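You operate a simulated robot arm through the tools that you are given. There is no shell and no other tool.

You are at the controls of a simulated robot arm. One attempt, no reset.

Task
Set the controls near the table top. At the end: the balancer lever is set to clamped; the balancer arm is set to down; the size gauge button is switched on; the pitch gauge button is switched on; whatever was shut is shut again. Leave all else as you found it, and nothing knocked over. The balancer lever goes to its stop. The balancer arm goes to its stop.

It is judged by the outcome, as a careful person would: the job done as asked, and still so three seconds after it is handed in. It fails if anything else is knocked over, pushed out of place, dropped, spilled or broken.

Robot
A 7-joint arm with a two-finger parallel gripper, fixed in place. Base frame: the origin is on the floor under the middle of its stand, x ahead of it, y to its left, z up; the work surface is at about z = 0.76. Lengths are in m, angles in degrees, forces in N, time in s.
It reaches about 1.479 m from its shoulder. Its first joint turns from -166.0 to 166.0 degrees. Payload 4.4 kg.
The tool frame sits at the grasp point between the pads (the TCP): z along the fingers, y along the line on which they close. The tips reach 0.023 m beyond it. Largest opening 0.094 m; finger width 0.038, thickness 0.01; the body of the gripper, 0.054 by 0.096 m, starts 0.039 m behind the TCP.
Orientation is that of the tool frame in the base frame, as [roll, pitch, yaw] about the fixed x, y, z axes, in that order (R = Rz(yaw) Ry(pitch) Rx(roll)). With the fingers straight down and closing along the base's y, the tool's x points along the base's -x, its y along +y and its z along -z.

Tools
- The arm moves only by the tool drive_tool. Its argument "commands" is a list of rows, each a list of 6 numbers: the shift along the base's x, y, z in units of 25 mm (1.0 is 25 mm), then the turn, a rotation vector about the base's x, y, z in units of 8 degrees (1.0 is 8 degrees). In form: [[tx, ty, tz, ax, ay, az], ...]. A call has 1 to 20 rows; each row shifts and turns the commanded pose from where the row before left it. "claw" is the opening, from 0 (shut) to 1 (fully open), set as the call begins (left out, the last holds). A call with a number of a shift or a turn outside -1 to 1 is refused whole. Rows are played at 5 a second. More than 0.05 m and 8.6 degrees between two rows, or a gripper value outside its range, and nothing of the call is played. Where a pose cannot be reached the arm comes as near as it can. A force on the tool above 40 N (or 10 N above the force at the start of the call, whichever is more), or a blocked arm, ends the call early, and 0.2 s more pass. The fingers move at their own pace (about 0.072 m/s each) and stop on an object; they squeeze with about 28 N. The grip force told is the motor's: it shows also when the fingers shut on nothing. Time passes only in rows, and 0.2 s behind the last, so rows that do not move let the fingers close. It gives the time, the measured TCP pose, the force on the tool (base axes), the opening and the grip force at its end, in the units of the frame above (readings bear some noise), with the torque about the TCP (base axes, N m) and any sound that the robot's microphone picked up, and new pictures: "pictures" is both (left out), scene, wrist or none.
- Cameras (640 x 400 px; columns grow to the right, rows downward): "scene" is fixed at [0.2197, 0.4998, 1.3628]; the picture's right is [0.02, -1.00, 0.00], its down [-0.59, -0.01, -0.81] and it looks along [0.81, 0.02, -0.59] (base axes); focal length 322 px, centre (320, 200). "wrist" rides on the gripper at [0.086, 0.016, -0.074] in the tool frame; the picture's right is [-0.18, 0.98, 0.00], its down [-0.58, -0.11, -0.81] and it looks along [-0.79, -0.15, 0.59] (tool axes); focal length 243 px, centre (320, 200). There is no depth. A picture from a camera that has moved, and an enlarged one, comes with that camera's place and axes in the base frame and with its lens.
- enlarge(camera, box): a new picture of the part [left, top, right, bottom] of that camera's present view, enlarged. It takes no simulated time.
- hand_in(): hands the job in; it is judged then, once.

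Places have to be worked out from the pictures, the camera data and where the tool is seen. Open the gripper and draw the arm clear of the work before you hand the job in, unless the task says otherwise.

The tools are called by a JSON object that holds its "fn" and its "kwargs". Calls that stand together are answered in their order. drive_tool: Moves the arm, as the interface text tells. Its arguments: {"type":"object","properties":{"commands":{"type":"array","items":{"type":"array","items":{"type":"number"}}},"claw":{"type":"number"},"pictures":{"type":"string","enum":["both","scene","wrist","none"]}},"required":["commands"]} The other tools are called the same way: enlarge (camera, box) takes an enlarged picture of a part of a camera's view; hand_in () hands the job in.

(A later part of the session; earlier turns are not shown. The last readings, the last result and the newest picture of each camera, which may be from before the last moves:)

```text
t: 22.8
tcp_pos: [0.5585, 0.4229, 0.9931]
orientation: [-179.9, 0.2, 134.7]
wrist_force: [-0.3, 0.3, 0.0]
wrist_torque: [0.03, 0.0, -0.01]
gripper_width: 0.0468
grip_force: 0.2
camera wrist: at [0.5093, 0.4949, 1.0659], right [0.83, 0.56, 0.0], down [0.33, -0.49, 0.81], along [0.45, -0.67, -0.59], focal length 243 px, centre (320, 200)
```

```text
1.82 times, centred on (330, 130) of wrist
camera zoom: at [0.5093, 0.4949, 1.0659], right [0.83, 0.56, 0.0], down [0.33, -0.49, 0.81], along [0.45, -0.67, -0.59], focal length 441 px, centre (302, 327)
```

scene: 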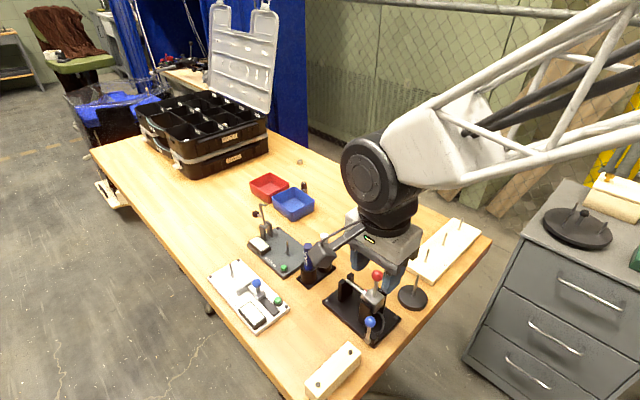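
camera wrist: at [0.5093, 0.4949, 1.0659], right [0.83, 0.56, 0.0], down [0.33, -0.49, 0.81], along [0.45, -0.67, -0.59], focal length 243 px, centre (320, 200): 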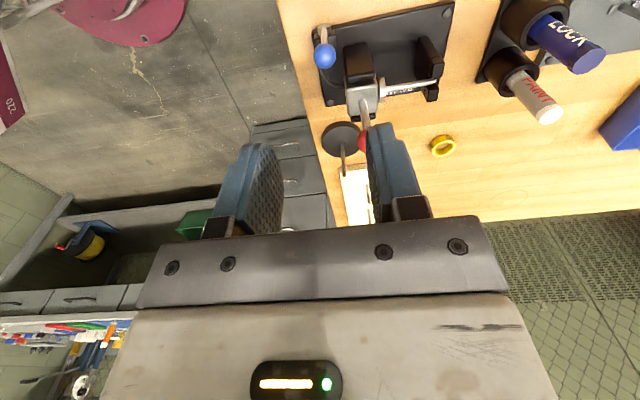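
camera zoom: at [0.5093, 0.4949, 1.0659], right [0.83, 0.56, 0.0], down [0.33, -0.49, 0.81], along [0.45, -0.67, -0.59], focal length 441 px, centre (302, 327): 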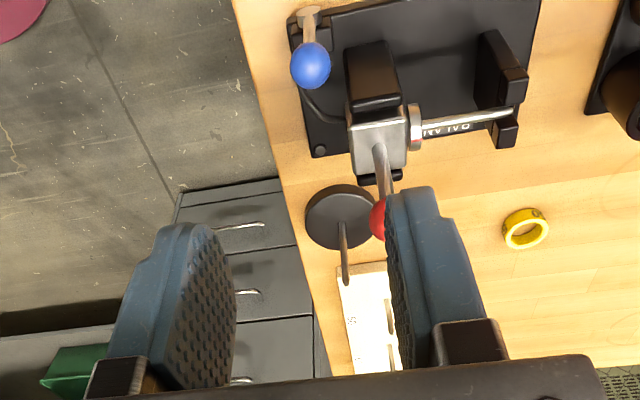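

The blue ball is confirmed at (0.566, 0.418), between the two fingers in the closing direction. I'll lower to z of about 0.856 so the tips straddle it.

{"fn": "drive_tool", "kwargs": {"commands": [[0, 0, -1, 0, 0, 0], [0, 0, -1, 0, 0, 0], [0, 0, -1, 0, 0, 0], [0, 0, -1, 0, 0, 0], [0, 0, -0.8, 0, 0, 0], [0, 0, -0.7, 0, 0, 0]]}}

{"fn": "enlarge", "kwargs": {"camera": "scene", "box": [315, 255, 425, 355]}}

{"fn": "enlarge", "kwargs": {"camera": "wrist", "box": [220, 20, 440, 240]}}

```text
t: 24.2
tcp_pos: [0.5606, 0.423, 0.8552]
orientation: [-179.9, 0.0, 134.8]
wrist_force: [-0.7, 0.2, 0.0]
wrist_torque: [0.02, 0.01, -0.01]
gripper_width: 0.0469
grip_force: 0.0
camera wrist: at [0.5108, 0.4957, 0.9286], right [0.83, 0.56, 0.0], down [0.33, -0.49, 0.81], along [0.45, -0.67, -0.59], focal length 243 px, centre (320, 200)
```

scene: 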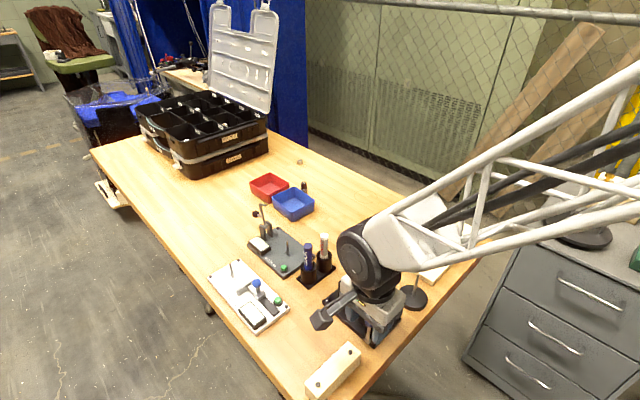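
wrist: 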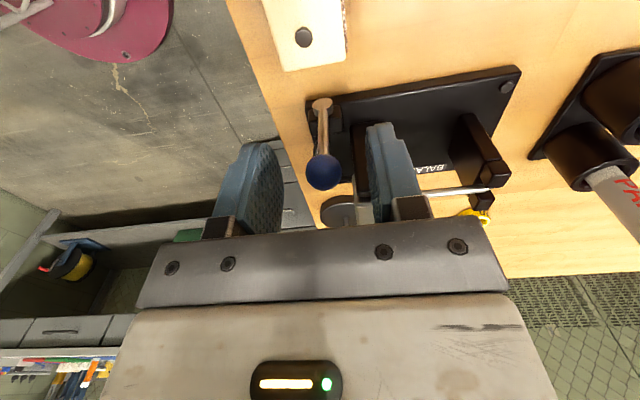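

```text
4.00 times, centred on (370, 305) of scene
camera zoom: at [0.2197, 0.4998, 1.3628], right [0.02, -1.0, 0.0], down [-0.59, -0.01, -0.81], along [0.81, 0.02, -0.59], focal length 1289 px, centre (120, -220)
```

zoom: 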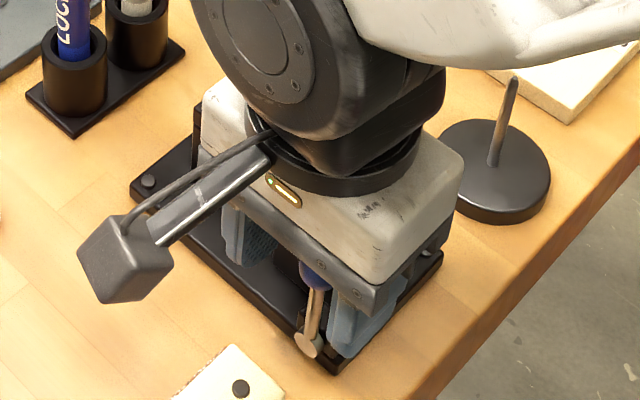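

```text
1.82 times, centred on (330, 130) of wrist
camera zoom: at [0.5108, 0.4957, 0.9286], right [0.83, 0.56, 0.0], down [0.33, -0.49, 0.81], along [0.45, -0.67, -0.59], focal length 441 px, centre (302, 327)
```

zoom: 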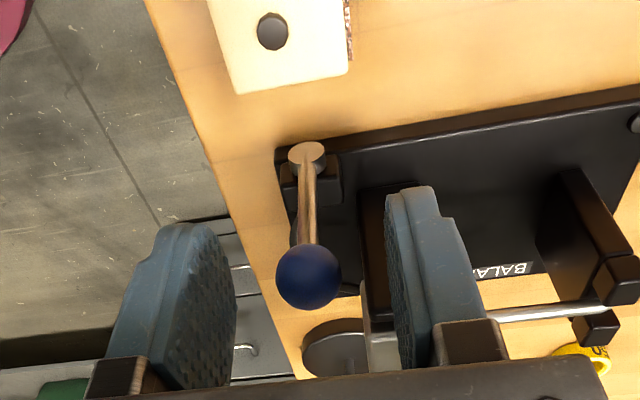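

The tips straddle the lever ball. I'll narrow the gap to about 30 mm and nudge toward -e1 in small steps to find out whether the lever moves that way.

{"fn": "drive_tool", "kwargs": {"commands": [[0, 0, 0, 0, 0, 0], [0, 0, 0, 0, 0, 0], [0.085, 0.086, 0, 0, 0, 0], [0.085, 0.086, 0, 0, 0, 0], [0.085, 0.086, 0, 0, 0, 0], [0.06, 0.06, 0, 0, 0, 0]], "claw": 0.32}}

{"fn": "enlarge", "kwargs": {"camera": "wrist", "box": [220, 20, 440, 240]}}

```text
t: 25.6
tcp_pos: [0.5664, 0.4303, 0.8547]
orientation: [-179.9, 0.0, 134.9]
wrist_force: [-0.9, -0.5, -0.1]
wrist_torque: [-0.02, 0.0, -0.01]
gripper_width: 0.0305
grip_force: 1.0
camera wrist: at [0.5174, 0.5032, 0.9287], right [0.83, 0.56, 0.0], down [0.33, -0.49, 0.81], along [0.45, -0.67, -0.59], focal length 243 px, centre (320, 200)
```

scene: 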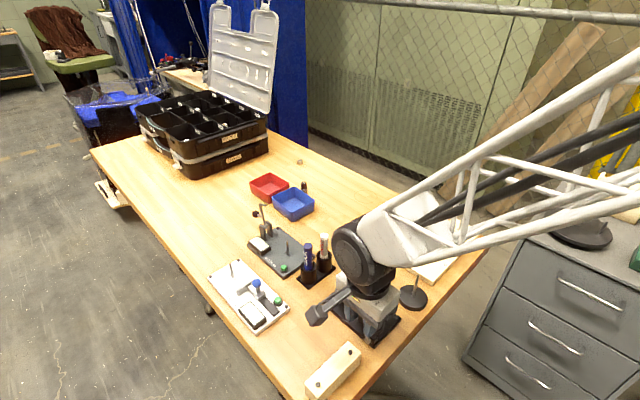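
wrist: 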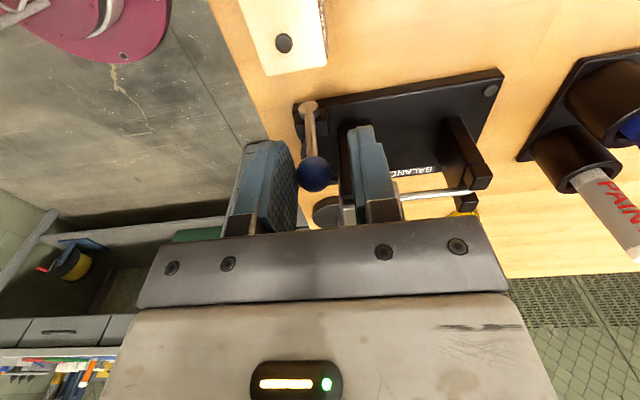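

```text
1.82 times, centred on (330, 130) of wrist
camera zoom: at [0.5174, 0.5032, 0.9287], right [0.83, 0.56, 0.0], down [0.33, -0.49, 0.81], along [0.45, -0.67, -0.59], focal length 441 px, centre (302, 327)
```

zoom: 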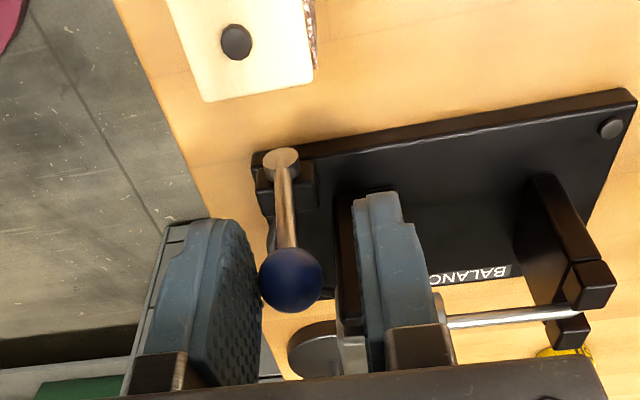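

The ball has already shifted a few millimetres toward -e1 with no resistance, so it swings that way. I'll keep pushing, following its arc slightly downward.

{"fn": "drive_tool", "kwargs": {"commands": [[0.12, 0.123, -0.02, 0, 0, 0], [0.12, 0.123, -0.04, 0, 0, 0], [0.12, 0.123, -0.05, 0, 0, 0]]}}

{"fn": "enlarge", "kwargs": {"camera": "wrist", "box": [220, 20, 440, 240]}}

{"fn": "enlarge", "kwargs": {"camera": "scene", "box": [315, 255, 425, 355]}}

```text
t: 26.4
tcp_pos: [0.5747, 0.4392, 0.8509]
orientation: [-179.9, 0.0, 134.8]
wrist_force: [-7.3, 3.0, 3.9]
wrist_torque: [-0.24, -0.48, -0.07]
gripper_width: 0.0299
grip_force: 0.2
camera wrist: at [0.526, 0.5121, 0.9251], right [0.83, 0.56, 0.0], down [0.33, -0.49, 0.81], along [0.45, -0.67, -0.59], focal length 243 px, centre (320, 200)
```

scene: 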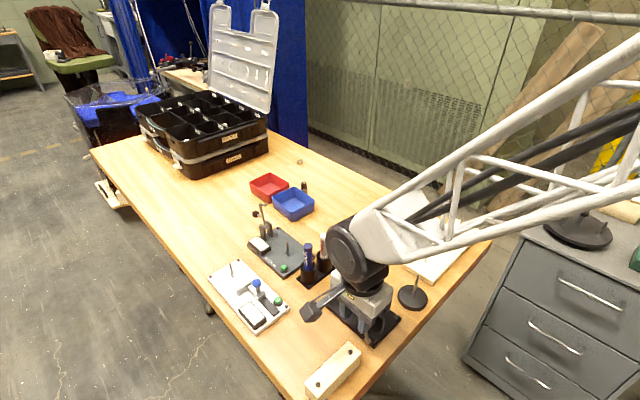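
wrist: 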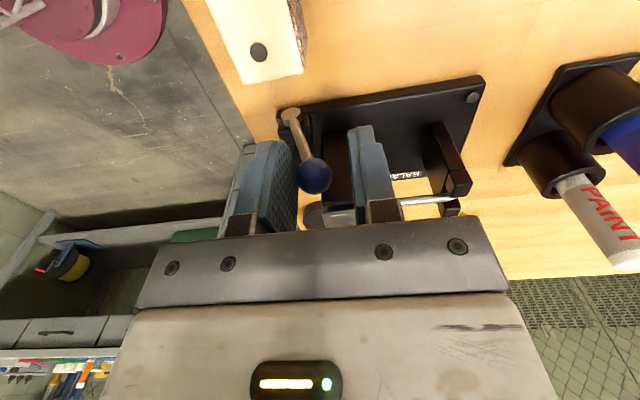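

```text
1.82 times, centred on (330, 130) of wrist
camera zoom: at [0.526, 0.5121, 0.9251], right [0.83, 0.56, 0.0], down [0.33, -0.49, 0.81], along [0.45, -0.67, -0.59], focal length 441 px, centre (302, 327)
```

zoom: 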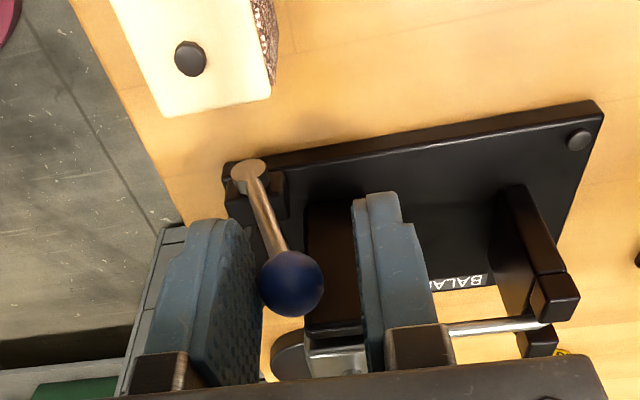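

```text
4.00 times, centred on (370, 305) of scene
camera zoom: at [0.2197, 0.4998, 1.3628], right [0.02, -1.0, 0.0], down [-0.59, -0.01, -0.81], along [0.81, 0.02, -0.59], focal length 1289 px, centre (120, -220)
```

zoom: 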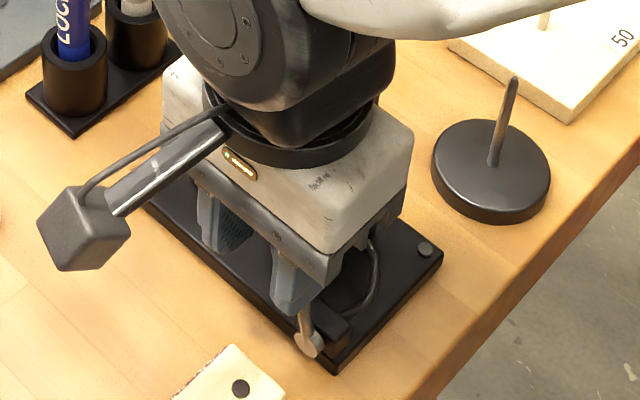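

The lever is now tilted about 20° toward -e1 with low force. There's a small unexplained torque, so I'll pause one row to re-read before going on.

{"fn": "drive_tool", "kwargs": {"commands": [[0, 0, 0, 0, 0, 0]], "pictures": "none"}}

```text
t: 26.8
tcp_pos: [0.5752, 0.4377, 0.8509]
orientation: [-179.9, 0.1, 134.8]
wrist_force: [-5.8, 3.5, 2.5]
wrist_torque: [-0.25, -0.44, -0.03]
gripper_width: 0.0303
grip_force: 0.1
```

The torque works out to a light touch at about 0.06 m above the TCP on the +e2 side. The wider upper housing is brushing the red ball. I'll back off 5 mm toward -e2 and tilt the gripper 12° about e1 so its body leans away, then check that the touch is gone.

{"fn": "drive_tool", "kwargs": {"commands": [[-0.1, 0.1, 0.05, 0, 0, 0], [-0.06, 0.06, 0, -0.525, -0.535, 0], [0, 0, 0, -0.525, -0.535, 0], [0, 0, 0, 0, 0, 0]]}}

{"fn": "enlarge", "kwargs": {"camera": "scene", "box": [295, 245, 425, 355]}}

```text
t: 27.8
tcp_pos: [0.571, 0.4454, 0.8529]
orientation: [-180.0, 12.0, 134.8]
wrist_force: [-0.9, 0.0, 0.1]
wrist_torque: [-0.01, -0.03, 0.0]
gripper_width: 0.0301
grip_force: 0.0
camera wrist: at [0.5121, 0.5264, 0.9072], right [0.82, 0.57, 0.04], down [0.2, -0.36, 0.91], along [0.53, -0.74, -0.41], focal length 243 px, centre (320, 200)
```

scene: 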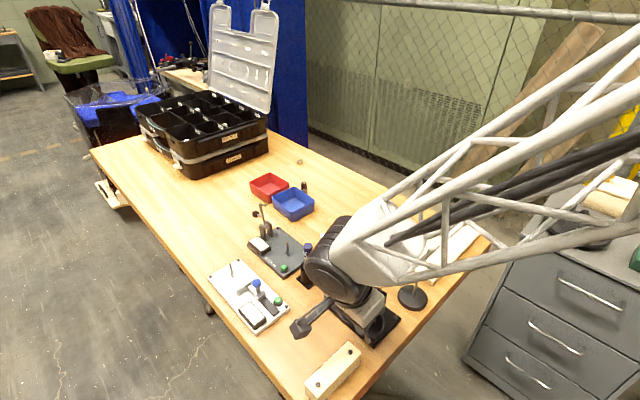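
wrist: 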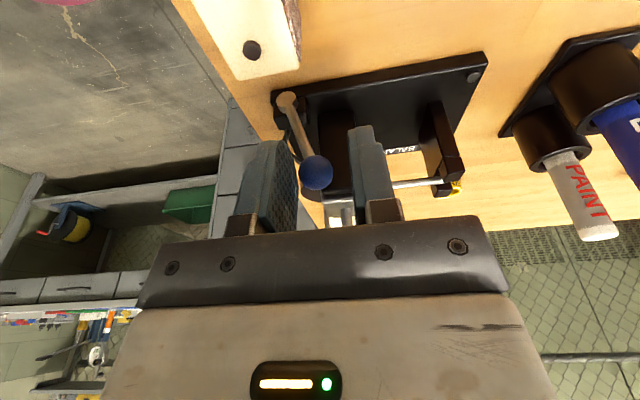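

```text
3.64 times, centred on (360, 300) of scene
camera zoom: at [0.2197, 0.4998, 1.3628], right [0.02, -1.0, 0.0], down [-0.59, -0.01, -0.81], along [0.81, 0.02, -0.59], focal length 1172 px, centre (174, -164)
```

zoom: 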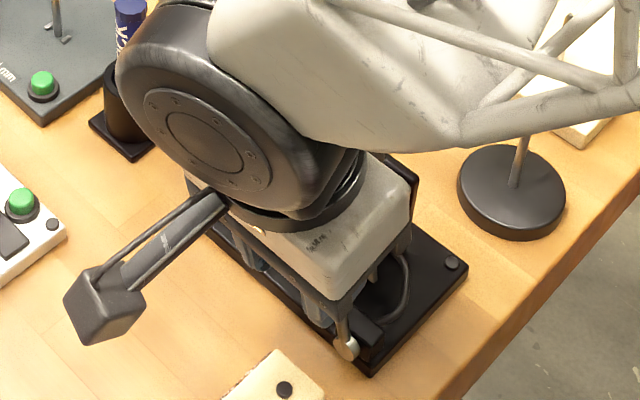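

The touch is gone and forces read zero. I'll continue pushing the lever ball toward -e1 and following it down.

{"fn": "drive_tool", "kwargs": {"commands": [[0.118, 0.12, -0.05, 0, 0, 0], [0.118, 0.12, -0.08, 0, 0, 0], [0.118, 0.12, -0.1, 0, 0, 0], [0.118, 0.12, -0.12, 0, 0, 0], [0.118, 0.12, -0.15, 0, 0, 0]]}}

{"fn": "enlarge", "kwargs": {"camera": "wrist", "box": [220, 20, 440, 240]}}

```text
t: 29.0
tcp_pos: [0.584, 0.4561, 0.8395]
orientation: [180.0, 12.1, 134.8]
wrist_force: [-0.2, -1.0, 0.1]
wrist_torque: [-0.02, -0.01, -0.02]
gripper_width: 0.0301
grip_force: 0.0
camera wrist: at [0.5255, 0.5396, 0.8938], right [0.82, 0.56, 0.04], down [0.2, -0.36, 0.91], along [0.53, -0.74, -0.41], focal length 243 px, centre (320, 200)
```

scene: 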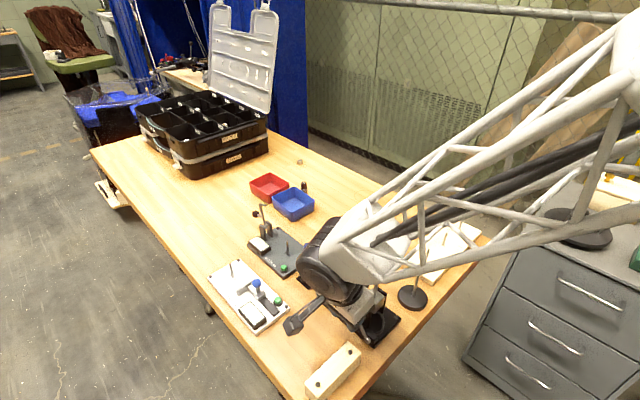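
wrist: 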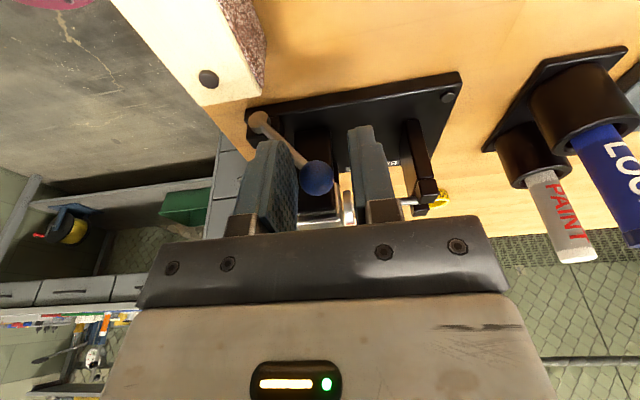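

```text
1.82 times, centred on (330, 130) of wrist
camera zoom: at [0.5255, 0.5396, 0.8938], right [0.82, 0.56, 0.04], down [0.2, -0.36, 0.91], along [0.53, -0.74, -0.41], focal length 441 px, centre (302, 327)
```

zoom: 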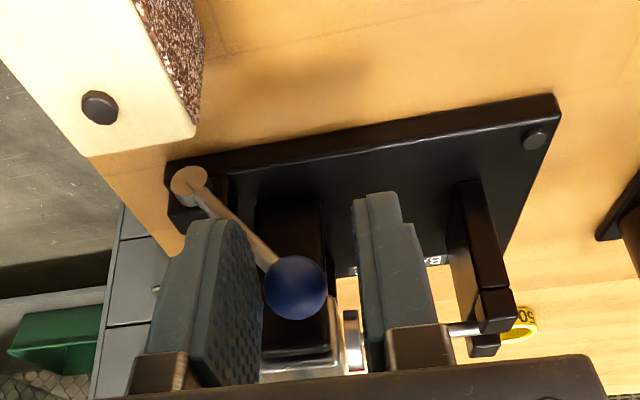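

The lever is around 35° over with negligible force, and the spindle is still in the fork. I'll continue to about 55°.

{"fn": "drive_tool", "kwargs": {"commands": [[0.118, 0.12, -0.15, 0, 0, 0], [0.118, 0.12, -0.17, 0, 0, 0], [0.118, 0.12, -0.19, 0, 0, 0], [0.118, 0.12, -0.2, 0, 0, 0]]}}

{"fn": "enlarge", "kwargs": {"camera": "wrist", "box": [220, 20, 440, 240]}}

```text
t: 30.0
tcp_pos: [0.596, 0.4696, 0.8224]
orientation: [180.0, 12.2, 134.8]
wrist_force: [0.5, 0.0, 0.8]
wrist_torque: [0.01, -0.01, -0.01]
gripper_width: 0.0301
grip_force: 0.0
camera wrist: at [0.5376, 0.5521, 0.8766], right [0.82, 0.56, 0.04], down [0.2, -0.36, 0.91], along [0.53, -0.74, -0.41], focal length 243 px, centre (320, 200)
```

scene: 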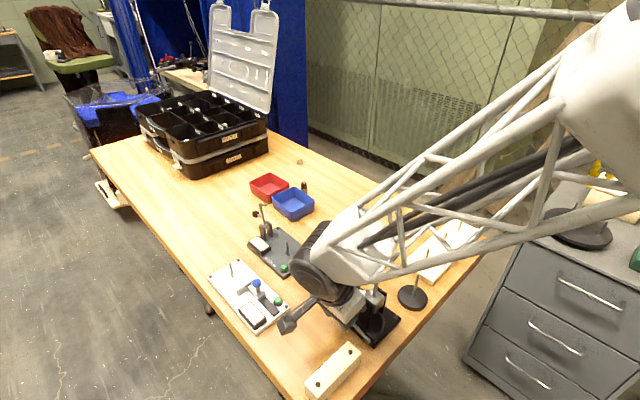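
wrist: 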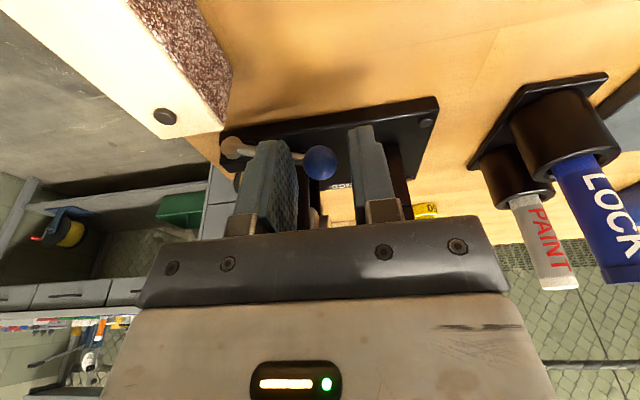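

```text
1.82 times, centred on (330, 130) of wrist
camera zoom: at [0.5376, 0.5521, 0.8766], right [0.82, 0.56, 0.04], down [0.2, -0.36, 0.91], along [0.53, -0.74, -0.41], focal length 441 px, centre (302, 327)
```

zoom: 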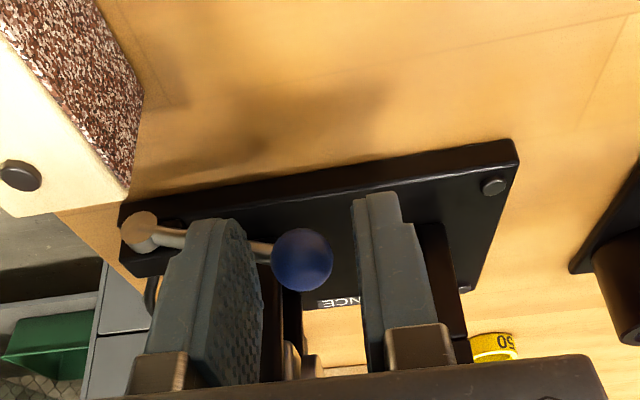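

The lever looks nearly down and ahead of the finger. I'll check from the scene camera.

{"fn": "enlarge", "kwargs": {"camera": "scene", "box": [325, 280, 415, 355]}}

```text
5.33 times, centred on (370, 318) of scene
camera zoom: at [0.2197, 0.4998, 1.3628], right [0.02, -1.0, 0.0], down [-0.59, -0.01, -0.81], along [0.81, 0.02, -0.59], focal length 1719 px, centre (53, -427)
```

zoom: 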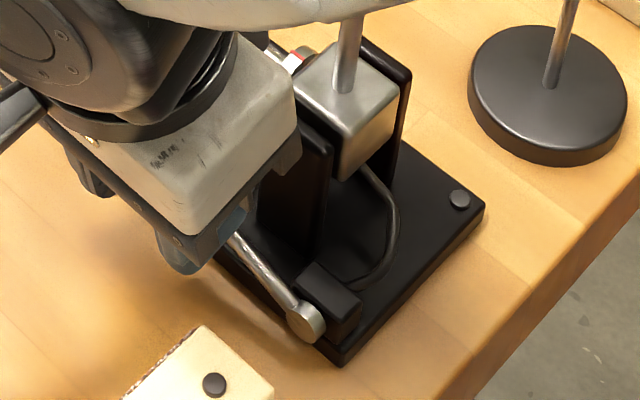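

The ball is at about e1 -0.031, z 0.803, i.e. roughly 65° and about 4 mm ahead of the finger. I'll push on in small steps to see whether it is at its stop.

{"fn": "drive_tool", "kwargs": {"commands": [[0.085, 0.086, -0.08, 0, 0, 0], [0.085, 0.086, -0.1, 0, 0, 0], [0.06, 0.06, -0.1, 0, 0, 0]]}}

{"fn": "enlarge", "kwargs": {"camera": "wrist", "box": [220, 20, 440, 240]}}

```text
t: 30.8
tcp_pos: [0.602, 0.4752, 0.8196]
orientation: [179.8, 12.0, 134.8]
wrist_force: [-15.1, -12.0, 19.8]
wrist_torque: [-0.77, 0.34, -0.33]
gripper_width: 0.0387
grip_force: 10.0
stopped in row 3: the force on the tool passed its limit at 46 N (the readings are from after the stop); the commanded pose is now the measured one
camera wrist: at [0.543, 0.557, 0.8739], right [0.82, 0.57, 0.04], down [0.2, -0.36, 0.91], along [0.53, -0.74, -0.41], focal length 243 px, centre (320, 200)
```

scene: 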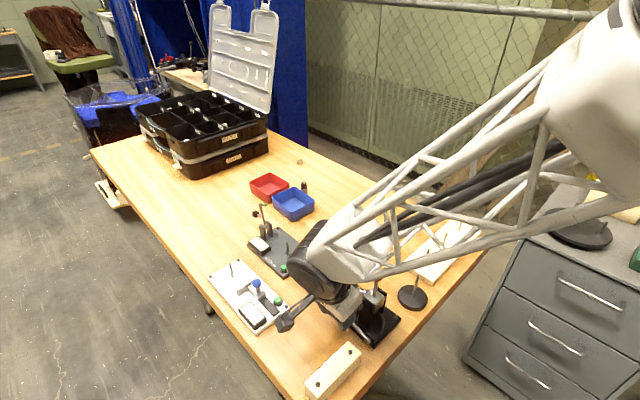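
wrist: 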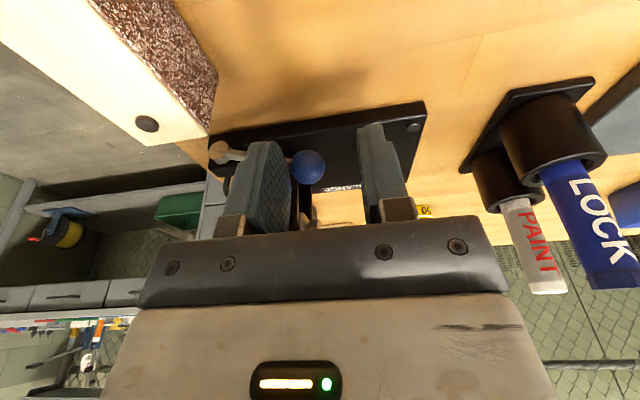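

```text
1.82 times, centred on (330, 130) of wrist
camera zoom: at [0.543, 0.557, 0.8739], right [0.82, 0.57, 0.04], down [0.2, -0.36, 0.91], along [0.53, -0.74, -0.41], focal length 441 px, centre (302, 327)
```

zoom: 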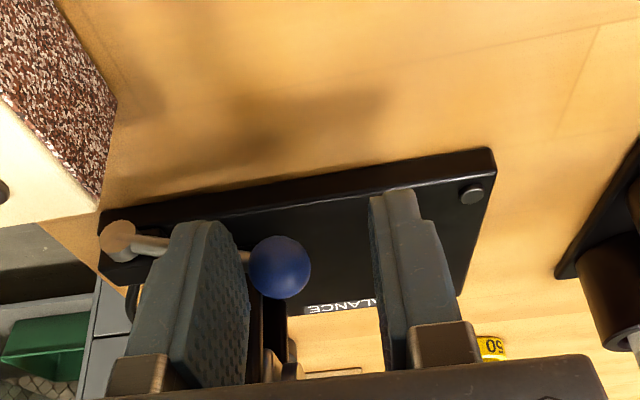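

The ball didn't move under about 46 N (still at roughly e1 -0.031, z 0.801, 65–67°), which points to the stop. I'll open the fingers, lift clear and look.

{"fn": "drive_tool", "kwargs": {"commands": [[0, 0, 0, 0, 0, 0], [-0.05, 0.05, 0.3, 0, 0, 0], [-0.1, 0.1, 0.8, 0, 0, 0], [-0.3, 0.3, 1, 0, 0, 0], [-0.5, 0.5, 1, 0, 0, 0], [-0.5, 0.5, 1, 0, 0, 0]], "claw": 0.5}}

{"fn": "enlarge", "kwargs": {"camera": "wrist", "box": [200, 20, 440, 230]}}

{"fn": "enlarge", "kwargs": {"camera": "scene", "box": [325, 255, 435, 350]}}

```text
t: 32.2
tcp_pos: [0.5668, 0.5092, 0.9233]
orientation: [-180.0, 12.0, 134.9]
wrist_force: [-0.7, 0.1, -0.4]
wrist_torque: [-0.01, 0.0, 0.01]
gripper_width: 0.0474
grip_force: 0.1
camera wrist: at [0.5076, 0.5928, 0.9775], right [0.82, 0.57, 0.04], down [0.2, -0.36, 0.91], along [0.53, -0.74, -0.41], focal length 243 px, centre (320, 200)
```

scene: 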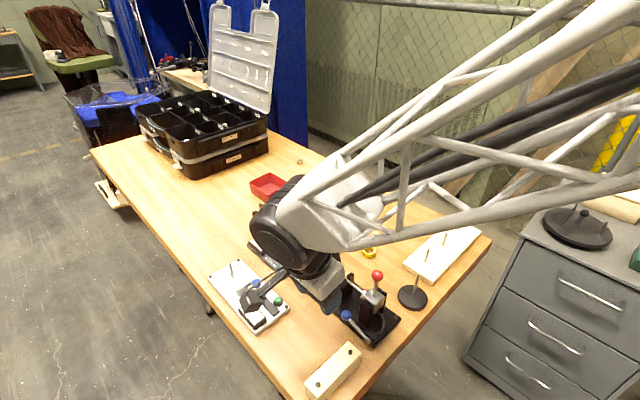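
wrist: 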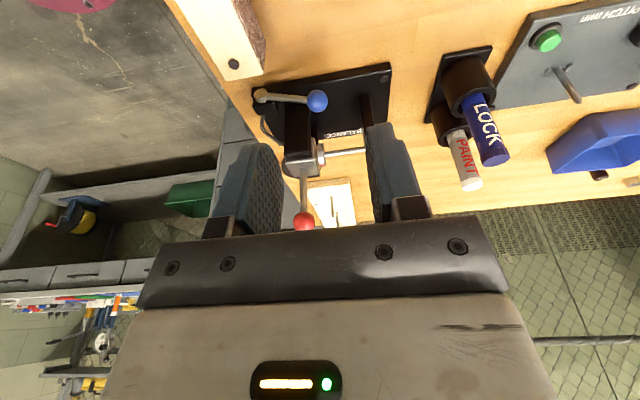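

```text
1.90 times, centred on (320, 125) of wrist
camera zoom: at [0.5076, 0.5928, 0.9775], right [0.82, 0.57, 0.04], down [0.2, -0.36, 0.91], along [0.53, -0.74, -0.41], focal length 462 px, centre (320, 343)
```

zoom: 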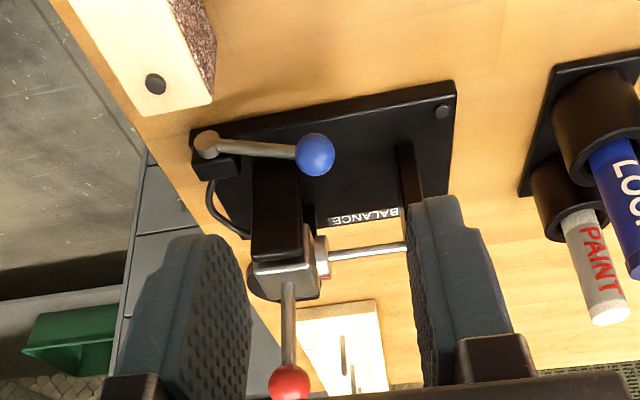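

```text
4.21 times, centred on (380, 302) of scene
camera zoom: at [0.2197, 0.4998, 1.3628], right [0.02, -1.0, 0.0], down [-0.59, -0.01, -0.81], along [0.81, 0.02, -0.59], focal length 1357 px, centre (67, -232)
```

zoom: 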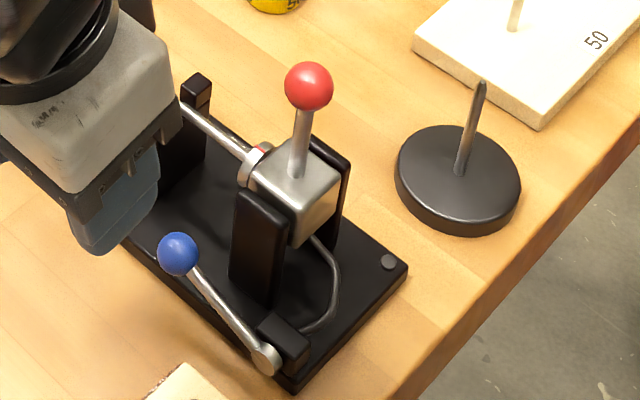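

The lever now lies at about 70° along the plate, ball at (0.607, 0.458, 0.798). To be sure it is fully at its stop I'll close the fingers and press lightly down on the ball from above.

{"fn": "drive_tool", "kwargs": {"commands": [[0.4, -0.56, 0, 0, 0, 0], [0.4, -0.56, -0.2, 0, 0, 0], [0.4, -0.56, -0.5, 0, 0, 0], [0, 0, -0.9, 0, 0, 0], [0, 0, -0.9, 0, 0, 0], [0, 0, -0.4, 0, 0, 0]], "claw": 0}}

{"fn": "enlarge", "kwargs": {"camera": "wrist", "box": [200, 20, 440, 230]}}

```text
t: 33.6
tcp_pos: [0.5943, 0.469, 0.8469]
orientation: [179.8, 12.1, 134.7]
wrist_force: [0.1, 1.0, -0.1]
wrist_torque: [0.03, -0.01, 0.02]
gripper_width: 0.0
grip_force: 27.9
camera wrist: at [0.536, 0.551, 0.9017], right [0.82, 0.57, 0.04], down [0.2, -0.36, 0.91], along [0.53, -0.74, -0.41], focal length 243 px, centre (320, 200)
```

scene: 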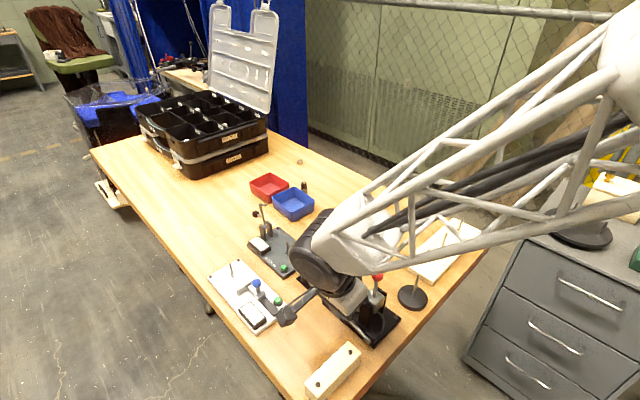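
wrist: 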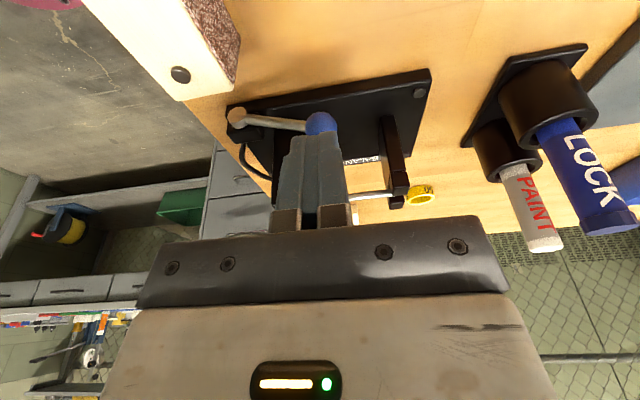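

```text
1.90 times, centred on (320, 125) of wrist
camera zoom: at [0.536, 0.551, 0.9017], right [0.82, 0.57, 0.04], down [0.2, -0.36, 0.91], along [0.53, -0.74, -0.41], focal length 462 px, centre (320, 343)
```

zoom: 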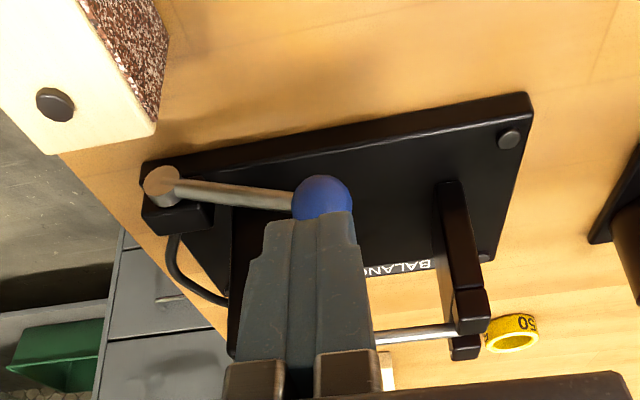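

The fingertips sit about 16 mm above the ball. I'll press down in small steps.

{"fn": "drive_tool", "kwargs": {"commands": [[0.05, 0.0, -0.3, 0, 0, 0], [0, 0, -0.25, 0, 0, 0], [0, 0, -0.12, 0, 0, 0], [0, 0, -0.1, 0, 0, 0], [0, 0, -0.08, 0, 0, 0]]}}

{"fn": "enlarge", "kwargs": {"camera": "wrist", "box": [200, 20, 440, 230]}}

```text
t: 34.8
tcp_pos: [0.5967, 0.4685, 0.829]
orientation: [179.7, 12.1, 134.8]
wrist_force: [-9.8, -4.9, 33.5]
wrist_torque: [-0.48, -0.07, -0.06]
gripper_width: 0.0
grip_force: 28.4
camera wrist: at [0.5388, 0.5514, 0.8837], right [0.82, 0.57, 0.04], down [0.2, -0.36, 0.91], along [0.53, -0.74, -0.41], focal length 243 px, centre (320, 200)
```

scene: 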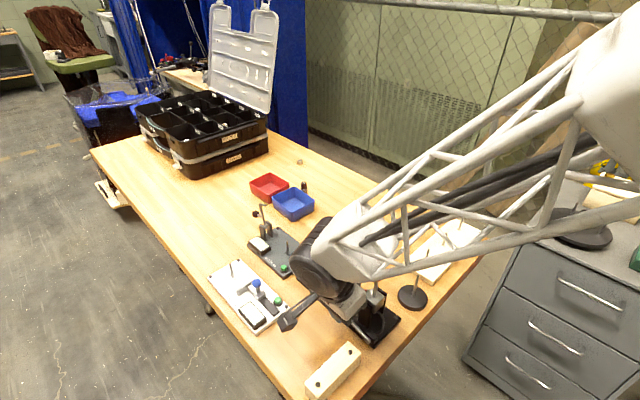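
wrist: 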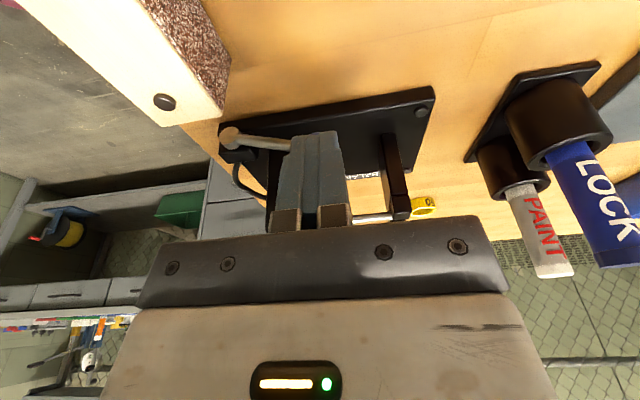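

```text
1.90 times, centred on (320, 125) of wrist
camera zoom: at [0.5388, 0.5514, 0.8837], right [0.82, 0.57, 0.04], down [0.2, -0.36, 0.91], along [0.53, -0.74, -0.41], focal length 462 px, centre (320, 343)
```

zoom: 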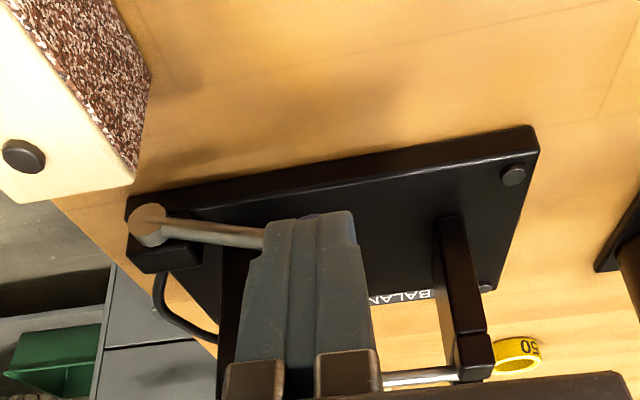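

About 33 N upward at the same height means the lever is firmly at its stop at about 70°. I'll lift away, level the gripper, turn to yaw +90°, and hover above the size gauge button near (0.644, 0.597).

{"fn": "drive_tool", "kwargs": {"commands": [[0, 0, 0.4, 0, 0, 0], [-0.1, 0.1, 0.8, 0, 0, 0], [-0.3, 0.3, 1, 0, 0, 0], [-0.3, 0.3, 1, 0, 0, 0], [-0.3, 0.3, 1, 0, 0, 0], [0, 0, 0.5, 0.525, 0.535, 0], [0, 0, 0.3, 0.525, 0.535, 0], [0.4, 0.6, 0, 0, 0, -0.93], [0.4, 0.6, 0, 0, 0, -0.93], [0.4, 0.6, 0, 0, 0, -0.93], [0.4, 0.6, 0, 0, 0, -0.93], [0.4, 0.6, 0, 0, 0, -0.93], [0.4, 0.6, 0, 0, 0, -0.93]]}}

{"fn": "enlarge", "kwargs": {"camera": "scene", "box": [325, 255, 435, 350]}}

{"fn": "enlarge", "kwargs": {"camera": "wrist", "box": [200, 20, 440, 230]}}

```text
t: 37.6
tcp_pos: [0.6322, 0.5843, 0.9516]
orientation: [179.9, 0.0, 90.1]
wrist_force: [0.7, 0.7, 0.9]
wrist_torque: [0.01, 0.02, -0.01]
gripper_width: 0.0002
grip_force: 28.0
camera wrist: at [0.6487, 0.6714, 1.0259], right [0.98, -0.18, 0.0], down [-0.11, -0.58, 0.81], along [-0.15, -0.79, -0.59], focal length 243 px, centre (320, 200)
```

scene: 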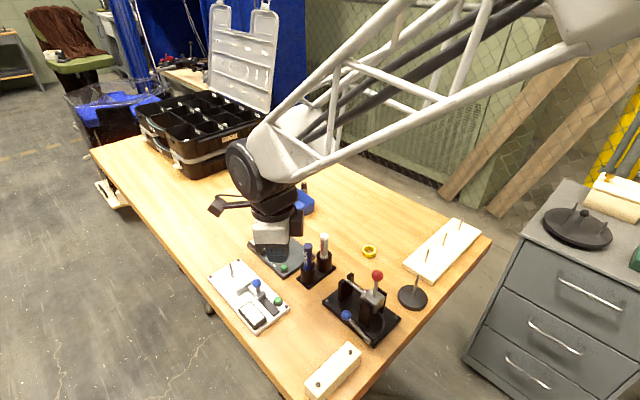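
wrist: 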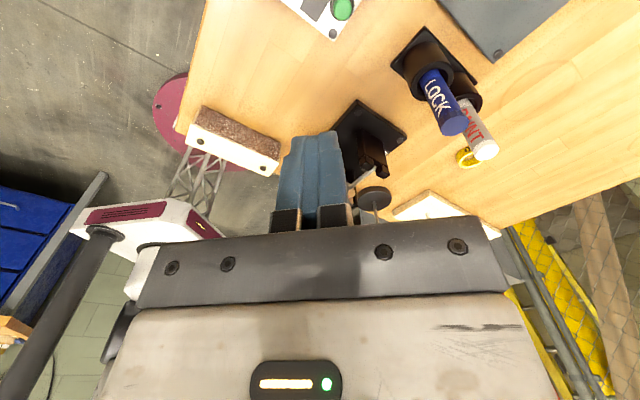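

```text
4.21 times, centred on (380, 302) of scene
camera zoom: at [0.2197, 0.4998, 1.3628], right [0.02, -1.0, 0.0], down [-0.59, -0.01, -0.81], along [0.81, 0.02, -0.59], focal length 1357 px, centre (67, -232)
```

zoom: 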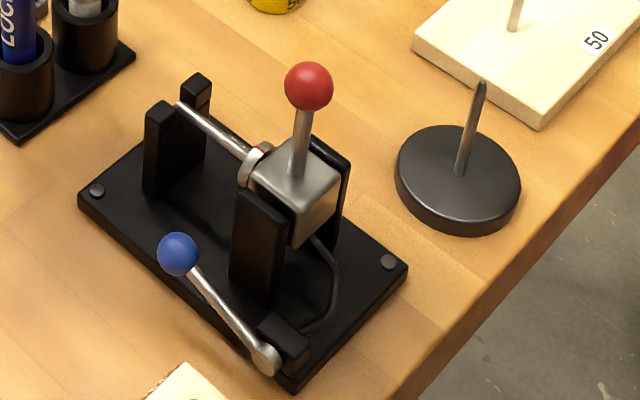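

```text
1.90 times, centred on (320, 125) of wrist
camera zoom: at [0.6487, 0.6714, 1.0259], right [0.98, -0.18, 0.0], down [-0.11, -0.58, 0.81], along [-0.15, -0.79, -0.59], focal length 462 px, centre (320, 343)
```

zoom: 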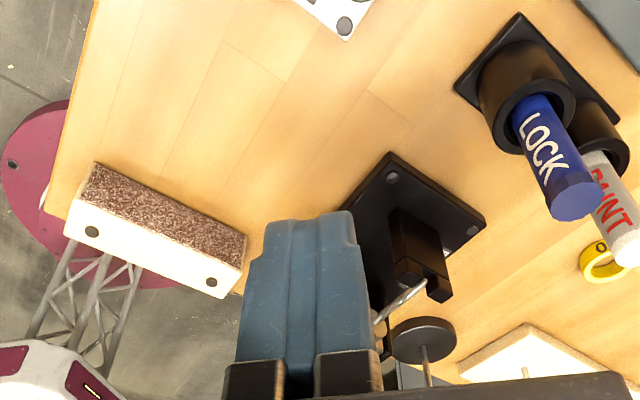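

The balancer looks right: spindle in the fork, lever down at its stop. The size button is at the very edge of the wrist view, so I'll slide +y by 0.1 m to get a good look at both gauge buttons.

{"fn": "drive_tool", "kwargs": {"commands": [[0.2, 1, 0, 0, 0, 0], [0.2, 1, 0, 0, 0, 0], [0.2, 1, 0, 0, 0, 0], [0.2, 1, 0, 0, 0, 0]]}}

{"fn": "enlarge", "kwargs": {"camera": "wrist", "box": [240, 20, 440, 150]}}

{"fn": "enlarge", "kwargs": {"camera": "scene", "box": [200, 220, 330, 340]}}

```text
t: 38.6
tcp_pos: [0.6507, 0.6824, 0.953]
orientation: [179.9, 0.2, 90.2]
wrist_force: [-0.2, 0.5, -0.2]
wrist_torque: [0.0, 0.02, -0.02]
gripper_width: 0.0
grip_force: 28.3
camera wrist: at [0.6676, 0.7703, 1.028], right [0.98, -0.18, 0.0], down [-0.11, -0.58, 0.81], along [-0.15, -0.79, -0.59], focal length 243 px, centre (320, 200)
```

scene: 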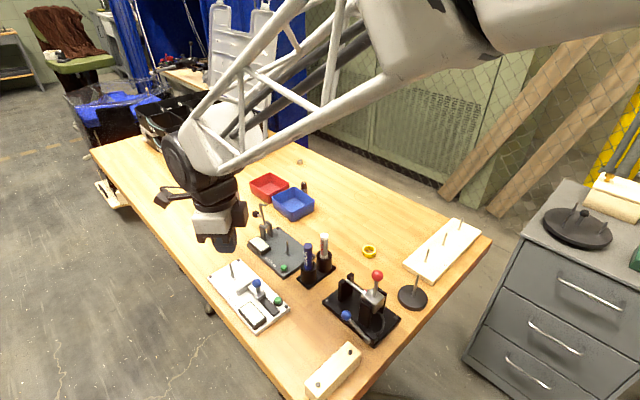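
wrist: 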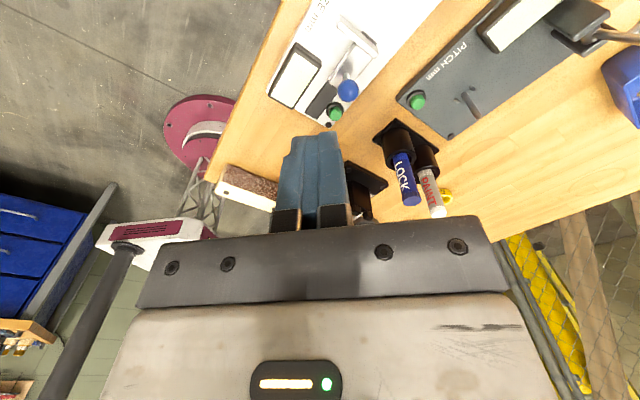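

```text
3.08 times, centred on (340, 85) of wrist
camera zoom: at [0.6676, 0.7703, 1.028], right [0.98, -0.18, 0.0], down [-0.11, -0.58, 0.81], along [-0.15, -0.79, -0.59], focal length 746 px, centre (258, 554)
```

zoom: 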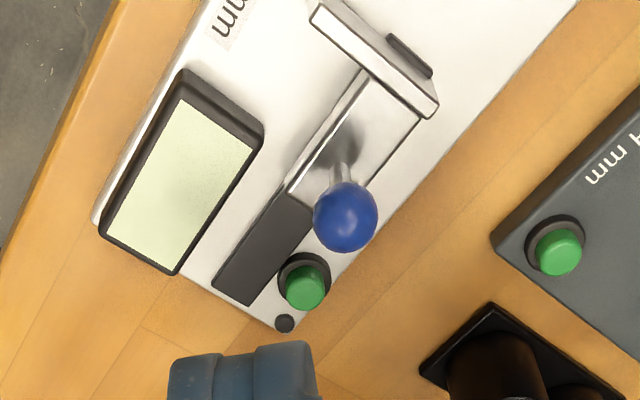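

```text
3.33 times, centred on (265, 280) of scene
camera zoom: at [0.2197, 0.4998, 1.3628], right [0.02, -1.0, 0.0], down [-0.59, -0.01, -0.81], along [0.81, 0.02, -0.59], focal length 1074 px, centre (503, -67)
```

zoom: 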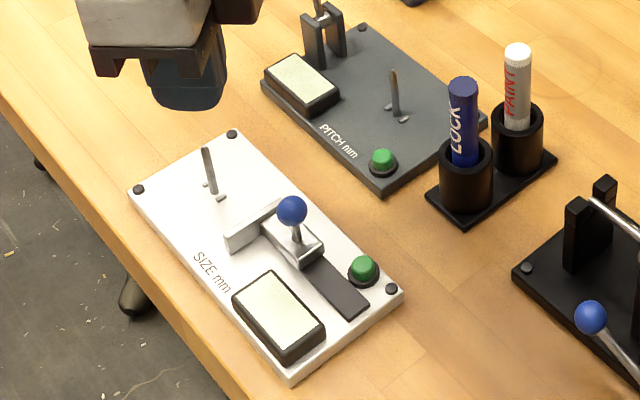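

Triangulating with this new viewpoint: size button at about (0.6535, 0.6005, 0.778), pitch button at about (0.745, 0.599, 0.778), size knob at about (0.670, 0.646, 0.812), LOCK pen top at about (0.730, 0.538, 0.870). I'll move above the size button and come down to a hover with the tip about 25 mm above it.

{"fn": "drive_tool", "kwargs": {"commands": [[0.06, -0.85, 0, 0, 0, 0], [0.06, -0.85, 0, 0, 0, 0], [0, -0.85, 0, 0, 0, 0], [0, -0.83, 0, 0, 0, 0], [0, 0, -1, 0, 0, 0], [0, 0, -1, 0, 0, 0], [0, 0, -1, 0, 0, 0], [0, 0, -1, 0, 0, 0], [0, 0, -0.9, 0, 0, 0]], "claw": 0}}

{"fn": "enlarge", "kwargs": {"camera": "wrist", "box": [220, 40, 440, 230]}}

{"fn": "enlarge", "kwargs": {"camera": "scene", "box": [210, 220, 330, 340]}}

```text
t: 40.6
tcp_pos: [0.6553, 0.5992, 0.8299]
orientation: [179.9, 0.0, 90.2]
wrist_force: [0.6, 0.4, 0.5]
wrist_torque: [0.01, 0.02, 0.02]
gripper_width: 0.0
grip_force: 27.8
camera wrist: at [0.6726, 0.6855, 0.9045], right [0.98, -0.18, 0.0], down [-0.11, -0.58, 0.81], along [-0.15, -0.79, -0.59], focal length 243 px, centre (320, 200)
```

scene: 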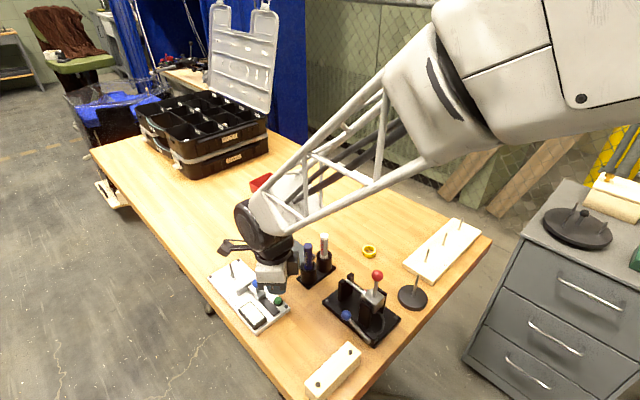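
wrist: 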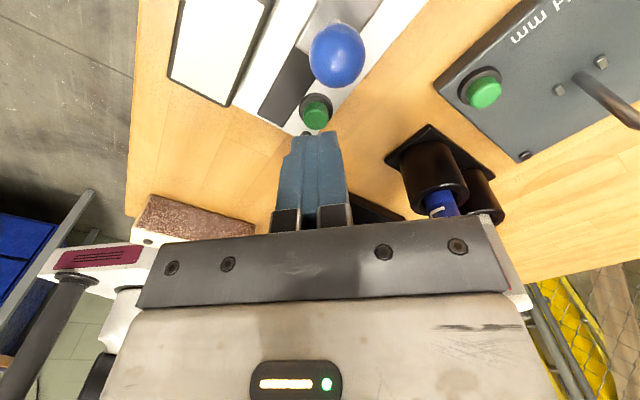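

```text
2.11 times, centred on (330, 135) of wrist
camera zoom: at [0.6726, 0.6855, 0.9045], right [0.98, -0.18, 0.0], down [-0.11, -0.58, 0.81], along [-0.15, -0.79, -0.59], focal length 511 px, centre (299, 337)
```

zoom: 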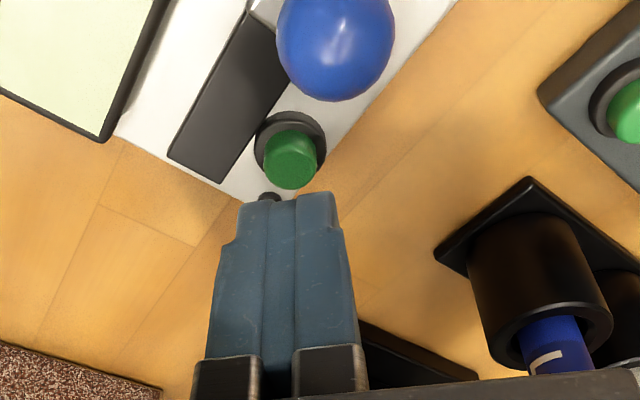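

```text
3.33 times, centred on (270, 280) of scene
camera zoom: at [0.2197, 0.4998, 1.3628], right [0.02, -1.0, 0.0], down [-0.59, -0.01, -0.81], along [0.81, 0.02, -0.59], focal length 1074 px, centre (487, -67)
```

zoom: 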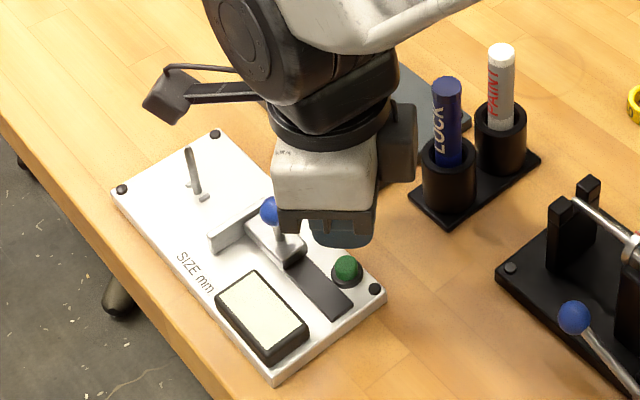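

The tip is aligned with the size button (which I now place at (0.655, 0.6006)). I'll descend toward contact in decreasing steps, watching force and sound.

{"fn": "drive_tool", "kwargs": {"commands": [[0, 0, -0.5, 0, 0, 0], [0, 0, -0.2, 0, 0, 0], [0, 0, -0.1, 0, 0, 0]]}}

{"fn": "enlarge", "kwargs": {"camera": "wrist", "box": [220, 40, 440, 230]}}

```text
t: 41.4
tcp_pos: [0.6541, 0.6005, 0.8098]
orientation: [-179.9, 0.1, 90.2]
wrist_force: [-0.5, 0.4, -0.4]
wrist_torque: [-0.02, -0.01, 0.04]
gripper_width: 0.0001
grip_force: 27.4
camera wrist: at [0.6716, 0.687, 0.884], right [0.98, -0.18, 0.0], down [-0.11, -0.58, 0.81], along [-0.15, -0.79, -0.59], focal length 243 px, centre (320, 200)
```

scene: 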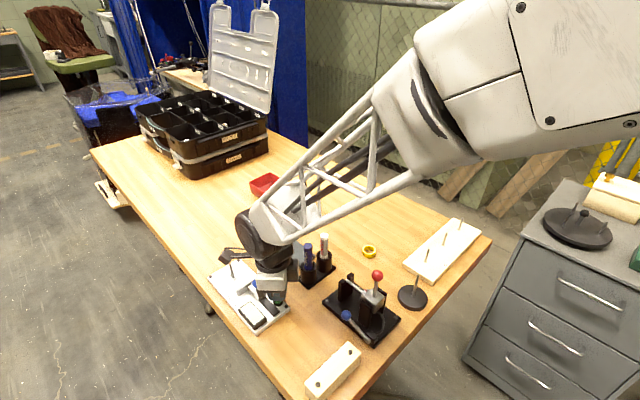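
wrist: 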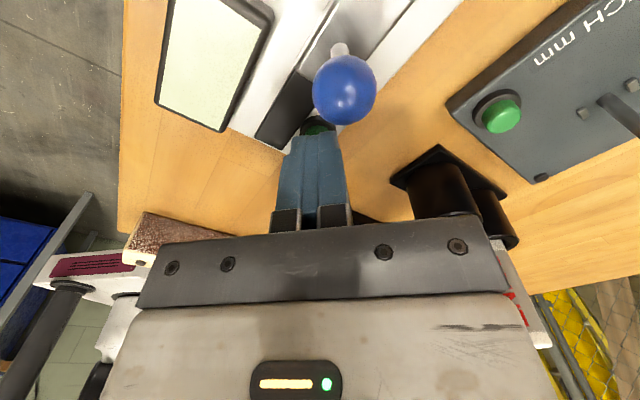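

```text
2.11 times, centred on (330, 135) of wrist
camera zoom: at [0.6716, 0.687, 0.884], right [0.98, -0.18, 0.0], down [-0.11, -0.58, 0.81], along [-0.15, -0.79, -0.59], focal length 511 px, centre (299, 337)
```

zoom: 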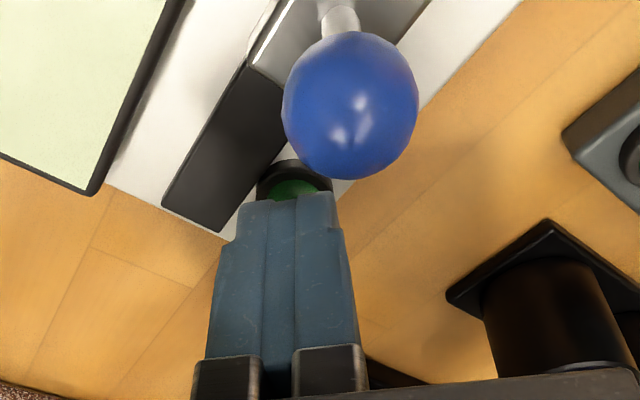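

The tip is just above the green dome (tip at about 0.787) and clear of the knob and pen. I'll press down in 1.5–2 mm steps.

{"fn": "drive_tool", "kwargs": {"commands": [[0, 0, -0.08, 0, 0, 0], [0, 0, -0.08, 0, 0, 0], [0, 0, -0.06, 0, 0, 0]], "pictures": "wrist"}}

```text
t: 42.2
tcp_pos: [0.6543, 0.5991, 0.8042]
orientation: [180.0, 0.1, 90.3]
wrist_force: [0.3, 0.5, 1.8]
wrist_torque: [0.04, 0.02, 0.05]
gripper_width: 0.0001
grip_force: 27.5
heard: click
camera wrist: at [0.6722, 0.6864, 0.8782], right [0.98, -0.18, 0.0], down [-0.11, -0.58, 0.81], along [-0.15, -0.79, -0.59], focal length 243 px, centre (320, 200)
```

wrist: 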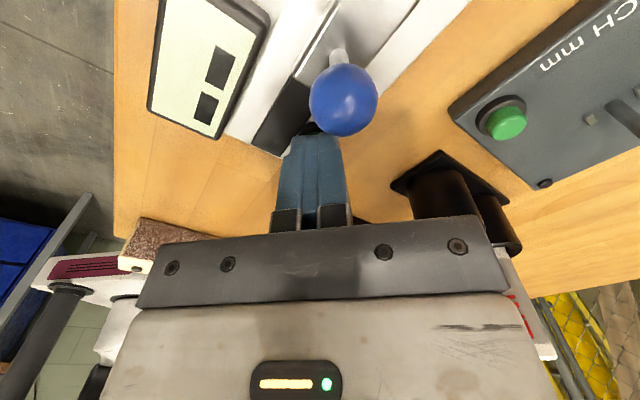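

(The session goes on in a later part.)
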